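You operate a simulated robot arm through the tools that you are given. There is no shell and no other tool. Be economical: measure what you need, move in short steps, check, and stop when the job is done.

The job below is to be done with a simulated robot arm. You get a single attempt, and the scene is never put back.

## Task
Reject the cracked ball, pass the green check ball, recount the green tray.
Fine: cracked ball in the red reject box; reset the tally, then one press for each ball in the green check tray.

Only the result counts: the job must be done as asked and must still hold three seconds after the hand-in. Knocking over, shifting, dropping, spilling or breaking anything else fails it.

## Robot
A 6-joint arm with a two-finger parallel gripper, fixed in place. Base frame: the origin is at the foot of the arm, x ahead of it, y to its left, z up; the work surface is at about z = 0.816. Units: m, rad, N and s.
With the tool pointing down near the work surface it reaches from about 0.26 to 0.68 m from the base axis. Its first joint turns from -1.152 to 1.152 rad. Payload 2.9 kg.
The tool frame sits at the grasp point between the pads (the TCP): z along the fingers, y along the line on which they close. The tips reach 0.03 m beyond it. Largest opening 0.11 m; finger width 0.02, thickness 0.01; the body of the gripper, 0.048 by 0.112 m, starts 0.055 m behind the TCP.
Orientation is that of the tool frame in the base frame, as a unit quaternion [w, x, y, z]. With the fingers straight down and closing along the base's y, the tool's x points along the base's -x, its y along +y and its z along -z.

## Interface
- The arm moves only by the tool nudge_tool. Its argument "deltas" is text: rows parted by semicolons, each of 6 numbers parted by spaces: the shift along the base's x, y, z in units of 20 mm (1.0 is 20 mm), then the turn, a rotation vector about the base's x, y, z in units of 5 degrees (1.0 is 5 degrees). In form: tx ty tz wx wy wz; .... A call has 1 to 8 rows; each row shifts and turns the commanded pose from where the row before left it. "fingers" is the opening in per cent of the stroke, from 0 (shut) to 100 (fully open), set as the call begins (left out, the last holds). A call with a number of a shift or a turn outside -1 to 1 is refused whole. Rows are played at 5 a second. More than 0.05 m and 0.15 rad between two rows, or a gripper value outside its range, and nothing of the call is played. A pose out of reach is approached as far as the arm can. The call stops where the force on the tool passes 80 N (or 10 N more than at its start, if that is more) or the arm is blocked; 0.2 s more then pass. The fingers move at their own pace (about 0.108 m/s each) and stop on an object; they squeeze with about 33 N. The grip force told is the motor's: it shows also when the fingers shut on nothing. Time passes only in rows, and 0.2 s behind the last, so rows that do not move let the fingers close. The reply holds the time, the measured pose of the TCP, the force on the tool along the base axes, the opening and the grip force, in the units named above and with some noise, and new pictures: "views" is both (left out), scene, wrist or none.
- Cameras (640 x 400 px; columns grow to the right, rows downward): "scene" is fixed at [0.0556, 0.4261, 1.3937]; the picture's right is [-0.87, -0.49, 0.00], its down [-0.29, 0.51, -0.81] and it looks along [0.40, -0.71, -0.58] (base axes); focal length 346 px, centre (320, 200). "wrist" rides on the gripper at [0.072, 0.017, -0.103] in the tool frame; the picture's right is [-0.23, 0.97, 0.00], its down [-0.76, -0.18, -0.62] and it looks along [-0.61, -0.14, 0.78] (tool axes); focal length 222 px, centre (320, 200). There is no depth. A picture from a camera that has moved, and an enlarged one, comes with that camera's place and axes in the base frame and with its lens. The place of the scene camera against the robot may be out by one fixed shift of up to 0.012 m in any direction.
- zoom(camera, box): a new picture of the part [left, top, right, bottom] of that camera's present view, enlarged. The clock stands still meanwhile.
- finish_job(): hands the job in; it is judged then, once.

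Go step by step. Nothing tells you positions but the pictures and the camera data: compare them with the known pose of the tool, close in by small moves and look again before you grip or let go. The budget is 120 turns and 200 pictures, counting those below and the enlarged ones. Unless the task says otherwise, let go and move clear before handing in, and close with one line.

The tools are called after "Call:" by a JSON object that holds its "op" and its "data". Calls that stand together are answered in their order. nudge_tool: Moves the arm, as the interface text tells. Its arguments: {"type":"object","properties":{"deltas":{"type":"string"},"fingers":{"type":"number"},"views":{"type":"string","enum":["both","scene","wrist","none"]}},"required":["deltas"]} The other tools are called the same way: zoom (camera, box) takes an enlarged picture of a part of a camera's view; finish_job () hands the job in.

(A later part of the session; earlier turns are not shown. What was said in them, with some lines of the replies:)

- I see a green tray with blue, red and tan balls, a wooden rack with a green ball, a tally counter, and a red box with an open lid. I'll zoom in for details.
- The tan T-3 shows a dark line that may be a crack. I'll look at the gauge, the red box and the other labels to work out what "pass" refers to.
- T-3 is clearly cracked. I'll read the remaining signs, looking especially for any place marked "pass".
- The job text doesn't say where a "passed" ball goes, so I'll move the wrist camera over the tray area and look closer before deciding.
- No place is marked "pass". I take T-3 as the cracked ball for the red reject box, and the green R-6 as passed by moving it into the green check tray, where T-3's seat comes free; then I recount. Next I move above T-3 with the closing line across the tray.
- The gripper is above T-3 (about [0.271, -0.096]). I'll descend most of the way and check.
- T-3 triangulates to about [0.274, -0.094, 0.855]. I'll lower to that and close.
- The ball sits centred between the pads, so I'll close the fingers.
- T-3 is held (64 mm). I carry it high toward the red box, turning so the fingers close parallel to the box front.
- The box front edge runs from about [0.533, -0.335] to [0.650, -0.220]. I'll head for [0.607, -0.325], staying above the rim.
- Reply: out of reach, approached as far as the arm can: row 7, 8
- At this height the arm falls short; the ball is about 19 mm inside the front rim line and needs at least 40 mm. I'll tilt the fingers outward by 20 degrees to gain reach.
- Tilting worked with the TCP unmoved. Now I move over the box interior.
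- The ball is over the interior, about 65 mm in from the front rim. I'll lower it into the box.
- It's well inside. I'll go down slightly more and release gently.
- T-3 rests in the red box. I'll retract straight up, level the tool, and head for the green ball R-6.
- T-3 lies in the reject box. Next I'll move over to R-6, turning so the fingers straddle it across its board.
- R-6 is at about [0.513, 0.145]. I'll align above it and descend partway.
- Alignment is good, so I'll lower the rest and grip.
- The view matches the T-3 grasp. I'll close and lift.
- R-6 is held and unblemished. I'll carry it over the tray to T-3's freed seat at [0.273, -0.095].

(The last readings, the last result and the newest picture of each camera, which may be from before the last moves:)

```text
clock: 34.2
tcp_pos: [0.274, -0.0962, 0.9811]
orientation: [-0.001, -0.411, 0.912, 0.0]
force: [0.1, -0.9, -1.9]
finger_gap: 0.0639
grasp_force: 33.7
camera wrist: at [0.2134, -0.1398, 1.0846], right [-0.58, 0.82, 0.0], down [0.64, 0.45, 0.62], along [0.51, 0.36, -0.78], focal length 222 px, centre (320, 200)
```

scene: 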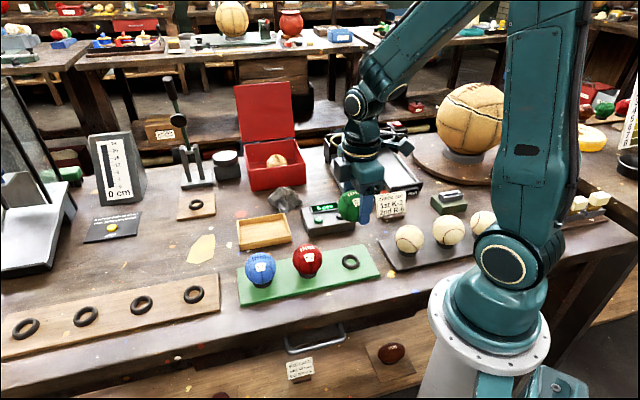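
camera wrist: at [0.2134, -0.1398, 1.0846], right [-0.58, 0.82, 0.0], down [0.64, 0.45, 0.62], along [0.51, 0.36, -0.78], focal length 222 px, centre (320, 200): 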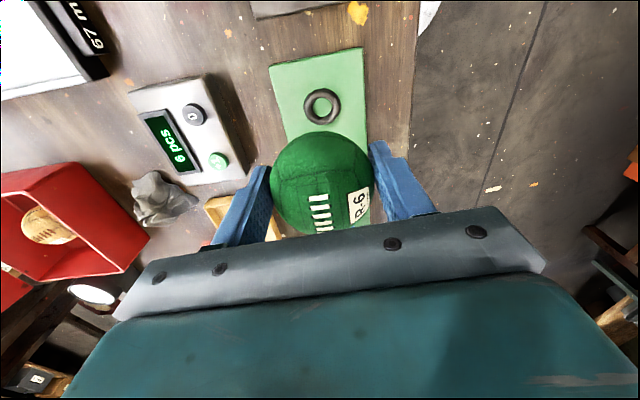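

The view matches the one just after lifting T-3. I'll lower to the same height.

Call:
{"op": "nudge_tool", "data": {"deltas": "0 0 -1 0 0 0;0 0 -1 0 0 0;0 0 -1 0 0 0;0 0 -1 0 0 0;0 0 -1 0 0 0;0 0 -0.5 0 0 0;0 0 -0.5 0 0 0;0 0 0 0 0 0"}}

```text
clock: 36.0
tcp_pos: [0.2737, -0.0961, 0.8617]
orientation: [0.001, -0.411, 0.912, -0.001]
force: [-3.9, -0.7, 15.8]
finger_gap: 0.0638
grasp_force: 33.4
camera wrist: at [0.2131, -0.1398, 0.9647], right [-0.58, 0.82, 0.0], down [0.64, 0.45, 0.62], along [0.51, 0.36, -0.78], focal length 222 px, centre (320, 200)
```

scene: 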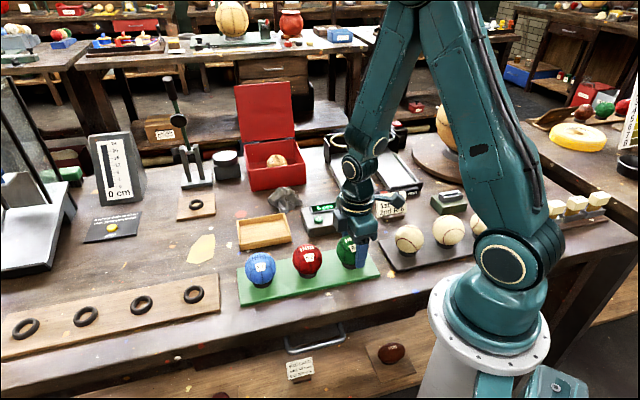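
wrist: 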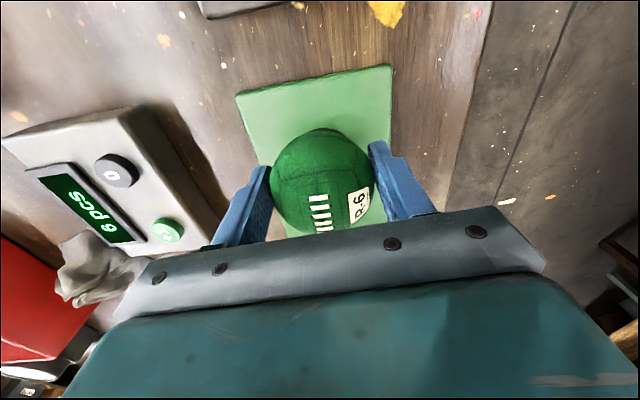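

The ball is seated with slight preload. I'll ease off a little and release.

Call:
{"op": "nudge_tool", "data": {"deltas": "-0.03 0 0.04 0 0 0;0 0 0 0 0 0", "views": "none"}}

Call:
{"op": "nudge_tool", "data": {"deltas": "0 0 0 0 0 0;0 0 0 0 0 0;0 0 0 0 0 0;0 0 0 0 0 0", "fingers": 85}}

```text
clock: 36.6
tcp_pos: [0.2738, -0.0959, 0.861]
orientation: [-0.001, -0.41, 0.912, -0.001]
force: [-1.3, -0.3, -1.0]
finger_gap: 0.0639
grasp_force: 33.1
```

```text
clock: 37.6
tcp_pos: [0.2735, -0.0954, 0.8609]
orientation: [0.001, -0.41, 0.912, 0.0]
force: [-0.9, 0.5, -0.5]
finger_gap: 0.0931
grasp_force: 0.0
camera wrist: at [0.2127, -0.1397, 0.9654], right [-0.58, 0.82, 0.0], down [0.64, 0.45, 0.62], along [0.51, 0.36, -0.78], focal length 222 px, centre (320, 200)
```

scene: 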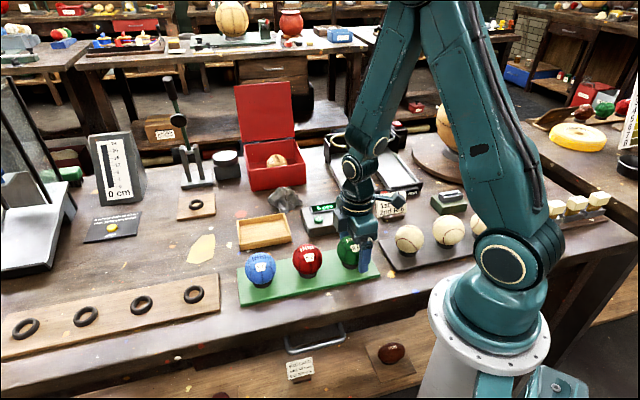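
wrist: 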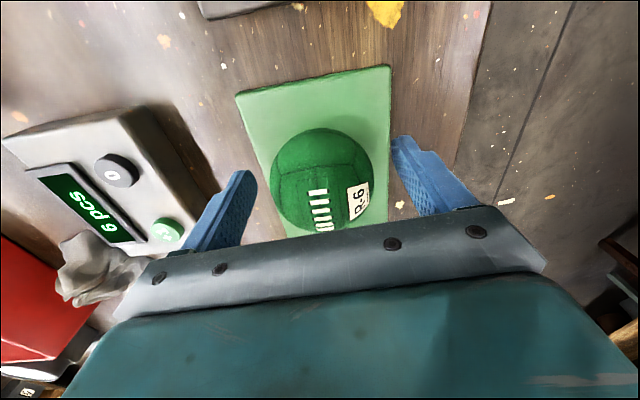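

R-6 is seated. I'll rise clear, close the fingers, and go above the tally's black "0" button.

Call:
{"op": "nudge_tool", "data": {"deltas": "0 0 1 0 0 0;0 0 1 0 0 0;0 0 1 0 0 0;0 0 1 0 0 0;0 0 1 0 0 0;0 0 1 0 0 0", "views": "none"}}

Call:
{"op": "nudge_tool", "data": {"deltas": "0.7 -0.9 0 0 0 0;0.7 -0.9 0 0 0 0;0.7 -0.9 0 0 0 0;0.7 -0.9 0 0 0 0;0.7 -0.9 0 0 0 0;0.7 -0.9 0 0 0 0;0 -0.2 -0.5 0 0 0;0 0 -0.5 0 0 0", "fingers": 0}}

```text
clock: 39.0
tcp_pos: [0.2725, -0.0952, 0.9827]
orientation: [-0.001, -0.411, 0.912, 0.0]
force: [-0.8, -0.3, 1.1]
finger_gap: 0.0935
grasp_force: 0.0
```

```text
clock: 40.8
tcp_pos: [0.3573, -0.2085, 0.9624]
orientation: [0.001, -0.411, 0.912, 0.0]
force: [0.6, 0.0, 0.8]
finger_gap: 0.0001
grasp_force: 32.8
camera wrist: at [0.297, -0.2522, 1.0653], right [-0.58, 0.82, 0.0], down [0.64, 0.45, 0.62], along [0.51, 0.36, -0.78], focal length 222 px, centre (320, 200)
```

scene: 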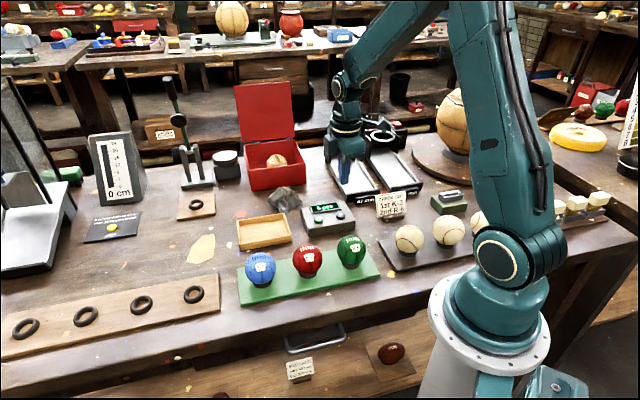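
wrist: 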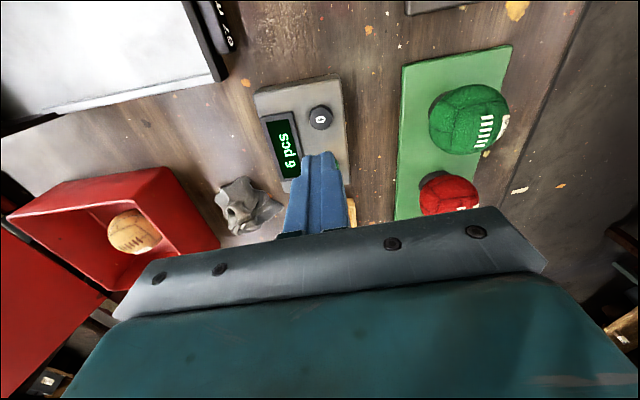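

The "0" button is right under the fingertip at [0.358, -0.209]. I'll come down close above it.

Call:
{"op": "nudge_tool", "data": {"deltas": "0 0 -1 0 0 0;0 0 -1 0 0 0;0 0 -1 0 0 0;0 0 -0.4 0 0 0"}}

Call:
{"op": "zoom", "data": {"camera": "scene", "box": [280, 160, 400, 260]}}

```text
clock: 41.8
tcp_pos: [0.3581, -0.2077, 0.8933]
orientation: [0.0, -0.41, 0.912, 0.0]
force: [0.0, 0.7, -0.1]
finger_gap: 0.0001
grasp_force: 33.0
camera wrist: at [0.297, -0.2522, 0.9964], right [-0.58, 0.82, 0.0], down [0.64, 0.45, 0.62], along [0.51, 0.36, -0.78], focal length 222 px, centre (320, 200)
```

scene: 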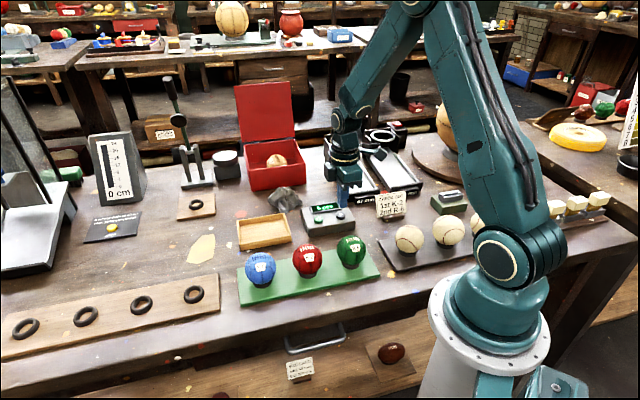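
wrist: 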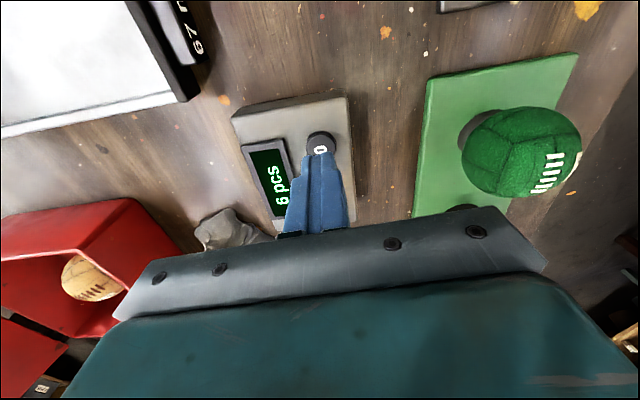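

```text
4.00 times, centred on (340, 210) of scene
camera zoom: at [0.0556, 0.4261, 1.3937], right [-0.87, -0.49, 0.0], down [-0.29, 0.51, -0.81], along [0.4, -0.71, -0.58], focal length 1384 px, centre (240, 160)
```

zoom: 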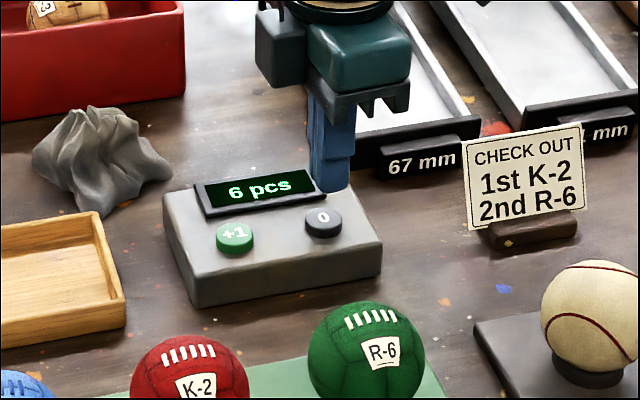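

I'm nearly on it; I'll correct by 2–3 mm and go down in small steps, watching the force.

Call:
{"op": "nudge_tool", "data": {"deltas": "-0.1 -0.12 -0.2 0 0 0;0 0 -0.2 0 0 0;0 0 -0.2 0 0 0"}}

Call:
{"op": "zoom", "data": {"camera": "scene", "box": [290, 170, 370, 250]}}

```text
clock: 42.6
tcp_pos: [0.3543, -0.2091, 0.8827]
orientation: [0.0, -0.41, 0.912, 0.0]
force: [1.0, 0.5, -0.2]
finger_gap: 0.0
grasp_force: 33.2
camera wrist: at [0.295, -0.2538, 0.9849], right [-0.58, 0.82, 0.0], down [0.64, 0.45, 0.62], along [0.51, 0.36, -0.78], focal length 222 px, centre (320, 200)
```

scene: 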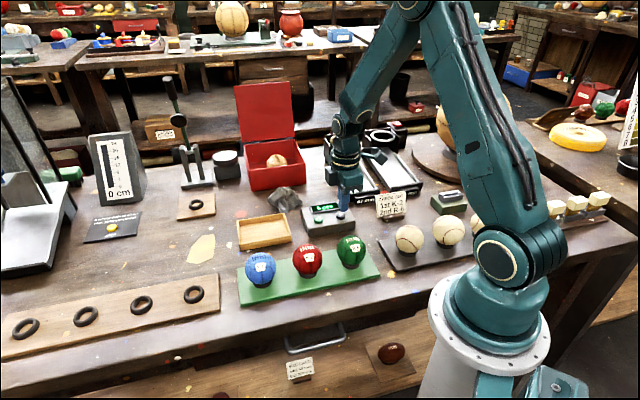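
wrist: 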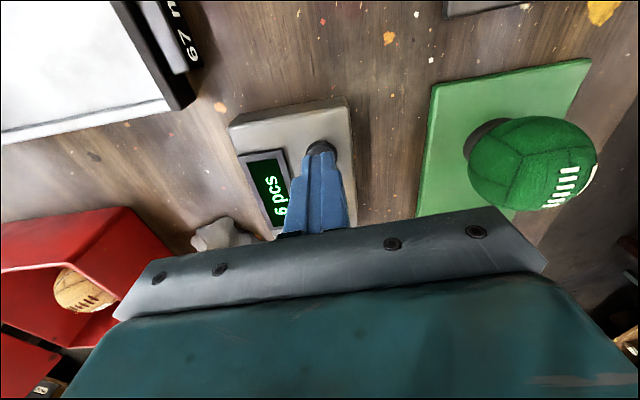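

```text
5.00 times, centred on (330, 210) of scene
camera zoom: at [0.0556, 0.4261, 1.3937], right [-0.87, -0.49, 0.0], down [-0.29, 0.51, -0.81], along [0.4, -0.71, -0.58], focal length 1730 px, centre (270, 150)
```

zoom: 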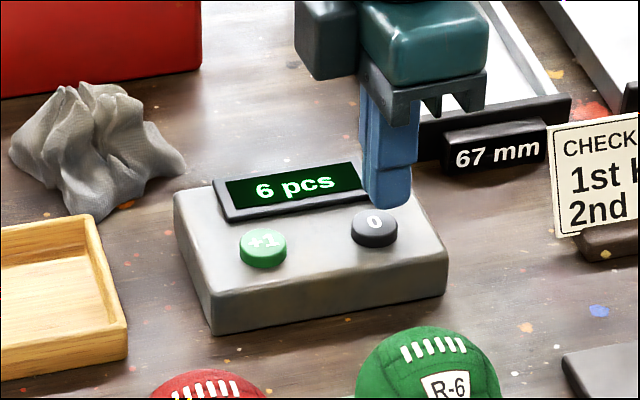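

The scene view suggests the tip is a few mm off the button; I'll check with the wrist view enlarged.

Call:
{"op": "zoom", "data": {"camera": "wrist", "box": [260, 110, 380, 210]}}

```text
4.00 times, centred on (320, 160) of wrist
camera zoom: at [0.295, -0.2538, 0.9849], right [-0.58, 0.82, 0.0], down [0.64, 0.45, 0.62], along [0.51, 0.36, -0.78], focal length 888 px, centre (320, 360)
```

zoom: 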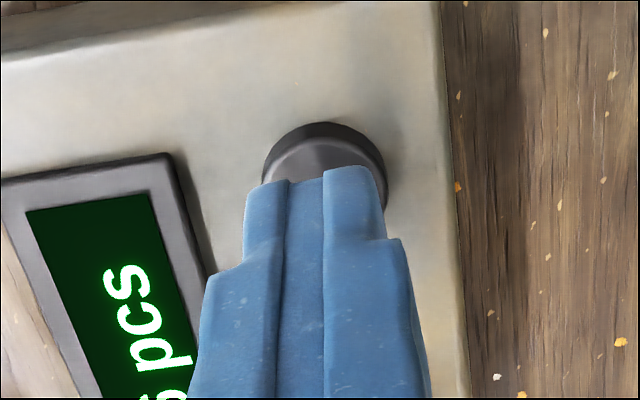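

The wrist view shows the tip over the button within about 2 mm. I'll make a small correction and press down in small steps.

Call:
{"op": "nudge_tool", "data": {"deltas": "0.1 0.12 -0.2 0 0 0;0 0 -0.2 0 0 0;0 0 0 0 0 0", "views": "none"}}

Call:
{"op": "zoom", "data": {"camera": "scene", "box": [290, 170, 370, 250]}}

```text
clock: 43.4
tcp_pos: [0.3564, -0.2075, 0.8735]
orientation: [0.0, -0.411, 0.912, -0.001]
force: [-0.4, 1.1, -0.5]
finger_gap: 0.0001
grasp_force: 33.0
```

```text
5.00 times, centred on (330, 210) of scene
camera zoom: at [0.0556, 0.4261, 1.3937], right [-0.87, -0.49, 0.0], down [-0.29, 0.51, -0.81], along [0.4, -0.71, -0.58], focal length 1730 px, centre (270, 150)
```

zoom: 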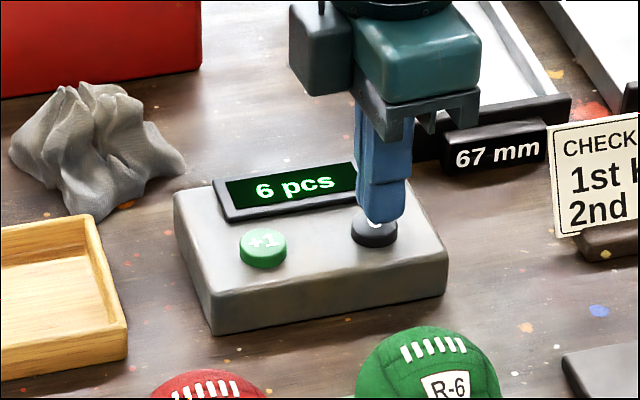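

Just above contact now. I'll continue down.

Call:
{"op": "nudge_tool", "data": {"deltas": "0.1 0.05 -0.15 0 0 0;0 0 -0.15 0 0 0;0 0 0 0 0 0", "views": "none"}}

Call:
{"op": "zoom", "data": {"camera": "scene", "box": [290, 170, 370, 250]}}

```text
clock: 44.2
tcp_pos: [0.36, -0.2065, 0.8682]
orientation: [0.0, -0.411, 0.912, -0.001]
force: [0.2, -0.3, 0.2]
finger_gap: 0.0
grasp_force: 33.0
```

```text
5.00 times, centred on (330, 210) of scene
camera zoom: at [0.0556, 0.4261, 1.3937], right [-0.87, -0.49, 0.0], down [-0.29, 0.51, -0.81], along [0.4, -0.71, -0.58], focal length 1730 px, centre (270, 150)
```

zoom: 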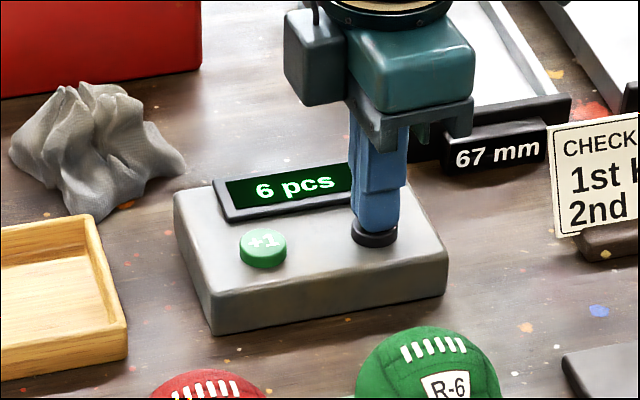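

Now centred over the button. I'll press the last few millimetres.

Call:
{"op": "nudge_tool", "data": {"deltas": "0 0 -0.15 0 0 0;0 0 -0.1 0 0 0;0 0 0 0 0 0", "views": "none"}}

Call:
{"op": "zoom", "data": {"camera": "scene", "box": [290, 170, 370, 250]}}

```text
clock: 45.0
tcp_pos: [0.3601, -0.2073, 0.862]
orientation: [0.001, -0.411, 0.912, 0.0]
force: [-0.1, -0.2, 4.6]
finger_gap: 0.0
grasp_force: 33.1
```

```text
5.00 times, centred on (330, 210) of scene
camera zoom: at [0.0556, 0.4261, 1.3937], right [-0.87, -0.49, 0.0], down [-0.29, 0.51, -0.81], along [0.4, -0.71, -0.58], focal length 1730 px, centre (270, 150)
```

zoom: 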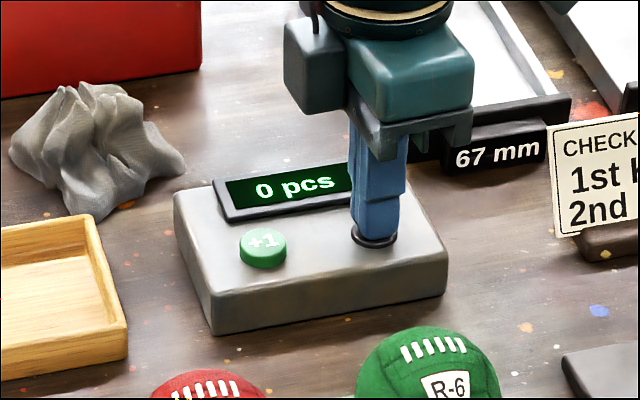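

Tally reads 0. I'll rise and move 42/40 mm over to the green "+1" button.

Call:
{"op": "nudge_tool", "data": {"deltas": "0 0 1 0 0 0;0 0 0.5 0 0 0;0.7 0.67 0 0 0 0;0.7 0.67 0 0 0 0;0.7 0.67 0 0 0 0;0 0 -0.6 0 0 0;0 0 0 0 0 0", "views": "wrist"}}

Call:
{"op": "zoom", "data": {"camera": "scene", "box": [290, 170, 370, 250]}}

Call:
{"op": "zoom", "data": {"camera": "wrist", "box": [260, 110, 380, 210]}}

```text
clock: 46.6
tcp_pos: [0.4015, -0.166, 0.8808]
orientation: [0.0, -0.411, 0.912, 0.001]
force: [0.5, -0.8, 0.8]
finger_gap: 0.0
grasp_force: 32.9
camera wrist: at [0.3404, -0.2103, 0.9841], right [-0.58, 0.82, 0.0], down [0.64, 0.45, 0.62], along [0.51, 0.36, -0.78], focal length 222 px, centre (320, 200)
```

wrist: 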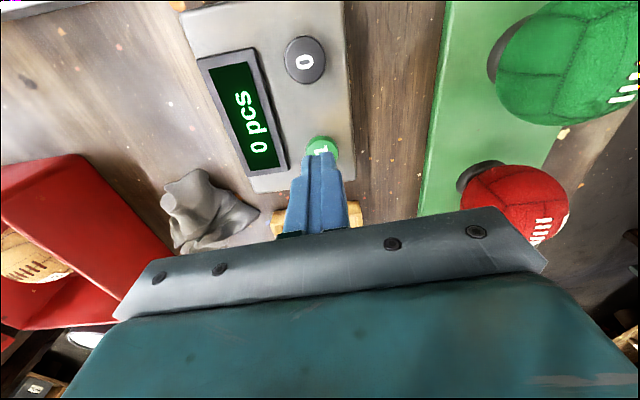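

```text
5.00 times, centred on (330, 210) of scene
camera zoom: at [0.0556, 0.4261, 1.3937], right [-0.87, -0.49, 0.0], down [-0.29, 0.51, -0.81], along [0.4, -0.71, -0.58], focal length 1730 px, centre (270, 150)
```

zoom: 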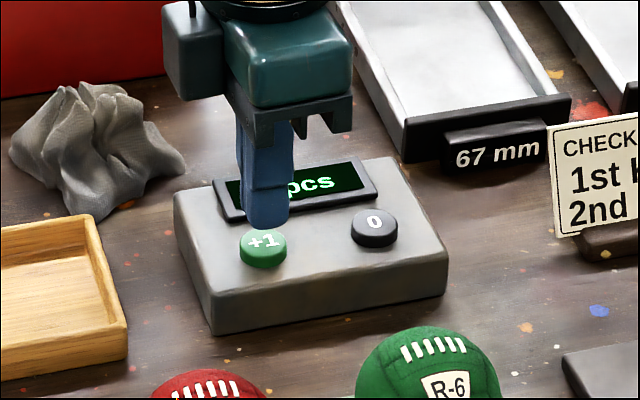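

```text
4.00 times, centred on (320, 160) of wrist
camera zoom: at [0.3404, -0.2103, 0.9841], right [-0.58, 0.82, 0.0], down [0.64, 0.45, 0.62], along [0.51, 0.36, -0.78], focal length 888 px, centre (320, 360)
```

zoom: 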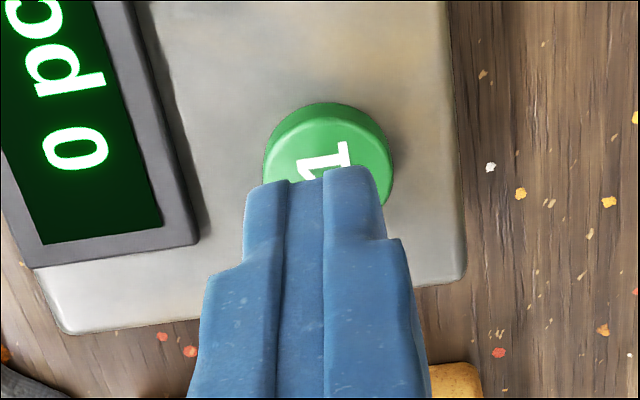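

Nearly centred; I'll make a tiny correction, press once and lift, then read the display.

Call:
{"op": "nudge_tool", "data": {"deltas": "-0.08 -0.05 -0.4 0 0 0;0 0 -0.3 0 0 0;0 0 -0.25 0 0 0;0 0 0 0 0 0", "views": "none"}}

Call:
{"op": "zoom", "data": {"camera": "scene", "box": [290, 170, 370, 250]}}

Call:
{"op": "zoom", "data": {"camera": "wrist", "box": [160, 20, 380, 210]}}

```text
clock: 47.6
tcp_pos: [0.3998, -0.1665, 0.8624]
orientation: [0.0, -0.411, 0.912, -0.001]
force: [-0.5, 0.2, 7.3]
finger_gap: 0.0
grasp_force: 32.8
```

```text
5.00 times, centred on (330, 210) of scene
camera zoom: at [0.0555, 0.4261, 1.3937], right [-0.87, -0.49, 0.0], down [-0.29, 0.51, -0.81], along [0.4, -0.71, -0.58], focal length 1730 px, centre (270, 150)
```

zoom: 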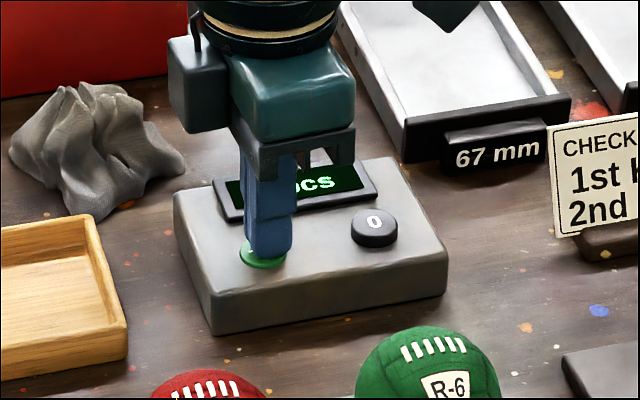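

```text
2.11 times, centred on (270, 115) of wrist
camera zoom: at [0.339, -0.2115, 0.9655], right [-0.58, 0.82, 0.0], down [0.64, 0.45, 0.62], along [0.51, 0.36, -0.78], focal length 468 px, centre (425, 379)
```

zoom: 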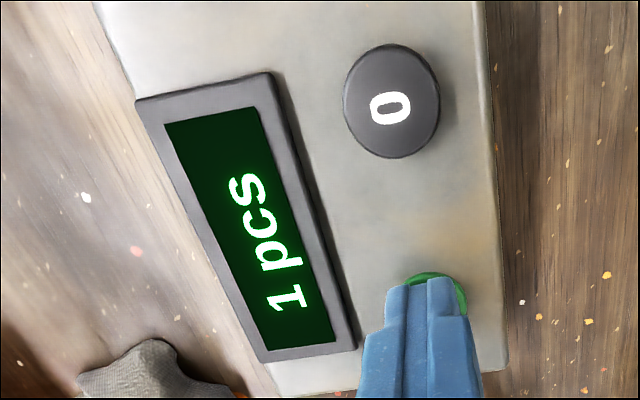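

The display reads 1. I'll lift, then press a second time.

Call:
{"op": "nudge_tool", "data": {"deltas": "0 0 0.6 0 0 0;0 0 0.4 0 0 0;0 0 0 0 0 0;0 0 -0.4 0 0 0;0 0 -0.35 0 0 0;0 0 -0.25 0 0 0;0 0 0 0 0 0", "views": "none"}}

Call:
{"op": "zoom", "data": {"camera": "wrist", "box": [160, 20, 380, 210]}}

```text
clock: 49.2
tcp_pos: [0.3992, -0.1682, 0.8625]
orientation: [0.0, -0.411, 0.911, 0.0]
force: [-2.8, -1.1, 7.3]
finger_gap: 0.0
grasp_force: 32.9
```

```text
2.11 times, centred on (270, 115) of wrist
camera zoom: at [0.3389, -0.2118, 0.9655], right [-0.58, 0.82, 0.0], down [0.64, 0.45, 0.62], along [0.51, 0.36, -0.78], focal length 468 px, centre (425, 379)
```

zoom: 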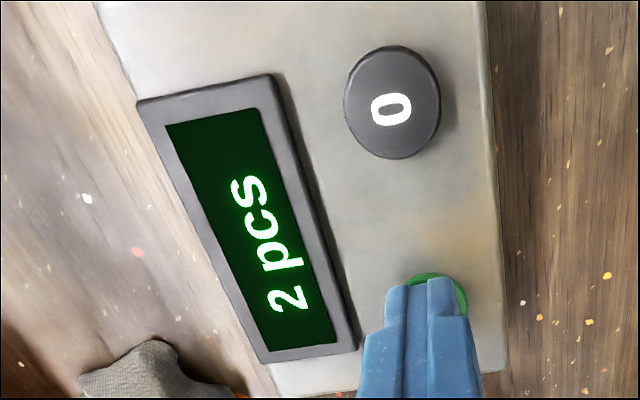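

It reads 2. Now the third press, for the third ball in the tray.

Call:
{"op": "nudge_tool", "data": {"deltas": "0 0 0.6 0 0 0;0 0 0.4 0 0 0;0 0 0 0 0 0;0 0 -0.4 0 0 0;0 0 -0.35 0 0 0;0 0 -0.25 0 0 0;0 0 0 0 0 0", "views": "none"}}

Call:
{"op": "zoom", "data": {"camera": "wrist", "box": [160, 20, 380, 210]}}

```text
clock: 50.8
tcp_pos: [0.3989, -0.1687, 0.8619]
orientation: [-0.001, -0.41, 0.912, 0.0]
force: [-3.1, -0.2, 8.3]
finger_gap: 0.0
grasp_force: 33.2
```

```text
2.11 times, centred on (270, 115) of wrist
camera zoom: at [0.339, -0.2119, 0.9653], right [-0.58, 0.82, 0.0], down [0.64, 0.45, 0.62], along [0.51, 0.36, -0.78], focal length 468 px, centre (425, 379)
```

zoom: 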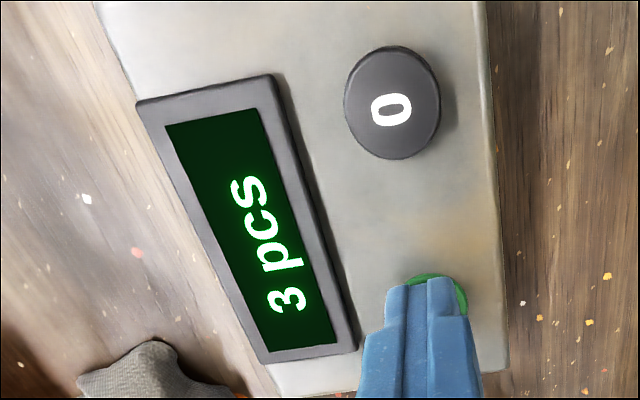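

The tally reads 3. I'll retract straight up and clear, then do a final check.

Call:
{"op": "nudge_tool", "data": {"deltas": "0 0 0.6 0 0 0;0 0 1 0 0 0;0 0 1 0 0 0;0 0 1 0 0 0;0 0 1 0 0 0;0 0 1 0 0 0;0 0 1 0 0 0;0 0 1 0 0 0"}}

Call:
{"op": "zoom", "data": {"camera": "scene", "box": [220, 130, 400, 310]}}

```text
clock: 52.6
tcp_pos: [0.3993, -0.1679, 1.0139]
orientation: [0.0, -0.41, 0.912, -0.001]
force: [0.4, -0.5, 0.1]
finger_gap: 0.0001
grasp_force: 33.2
camera wrist: at [0.3391, -0.2119, 1.1171], right [-0.58, 0.82, 0.0], down [0.64, 0.45, 0.62], along [0.51, 0.36, -0.78], focal length 222 px, centre (320, 200)
```

scene: 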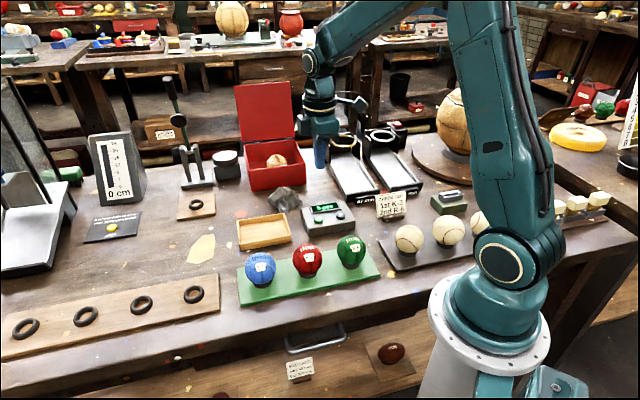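
wrist: 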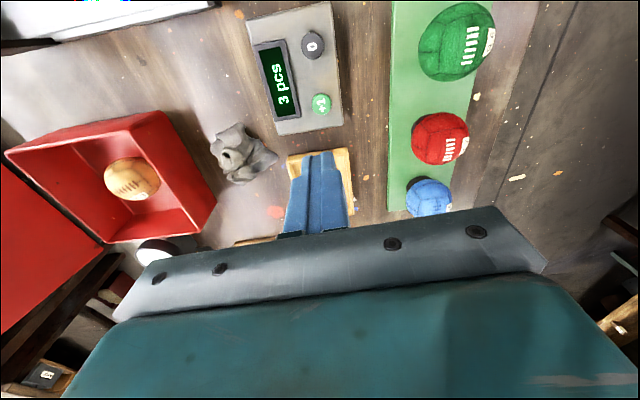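

```text
2.22 times, centred on (310, 220) of scene
camera zoom: at [0.0556, 0.4261, 1.3937], right [-0.87, -0.49, 0.0], down [-0.29, 0.51, -0.81], along [0.4, -0.71, -0.58], focal length 769 px, centre (342, 156)
```

zoom: 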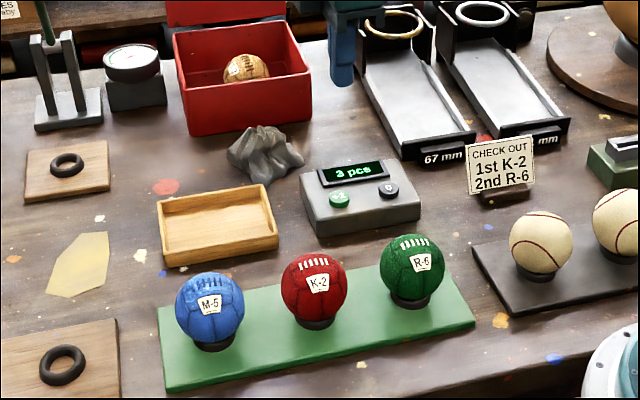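

T-3 is in the reject box, R-6 is in the green tray with M-5 and K-2, and the tally reads 3. The arm is clear, so I'm handing in.

Call:
{"op": "finish_job", "data": {}}

```text
The job is handed in.
```

The cracked ball T-3 is in the red reject box, the green ball R-6 is in the green check tray, and the tally was reset and pressed three times to read 3; nothing on the bench said where a passed ball goes, so putting R-6 in the tray (and counting 3, not 2) was my reading of "pass".
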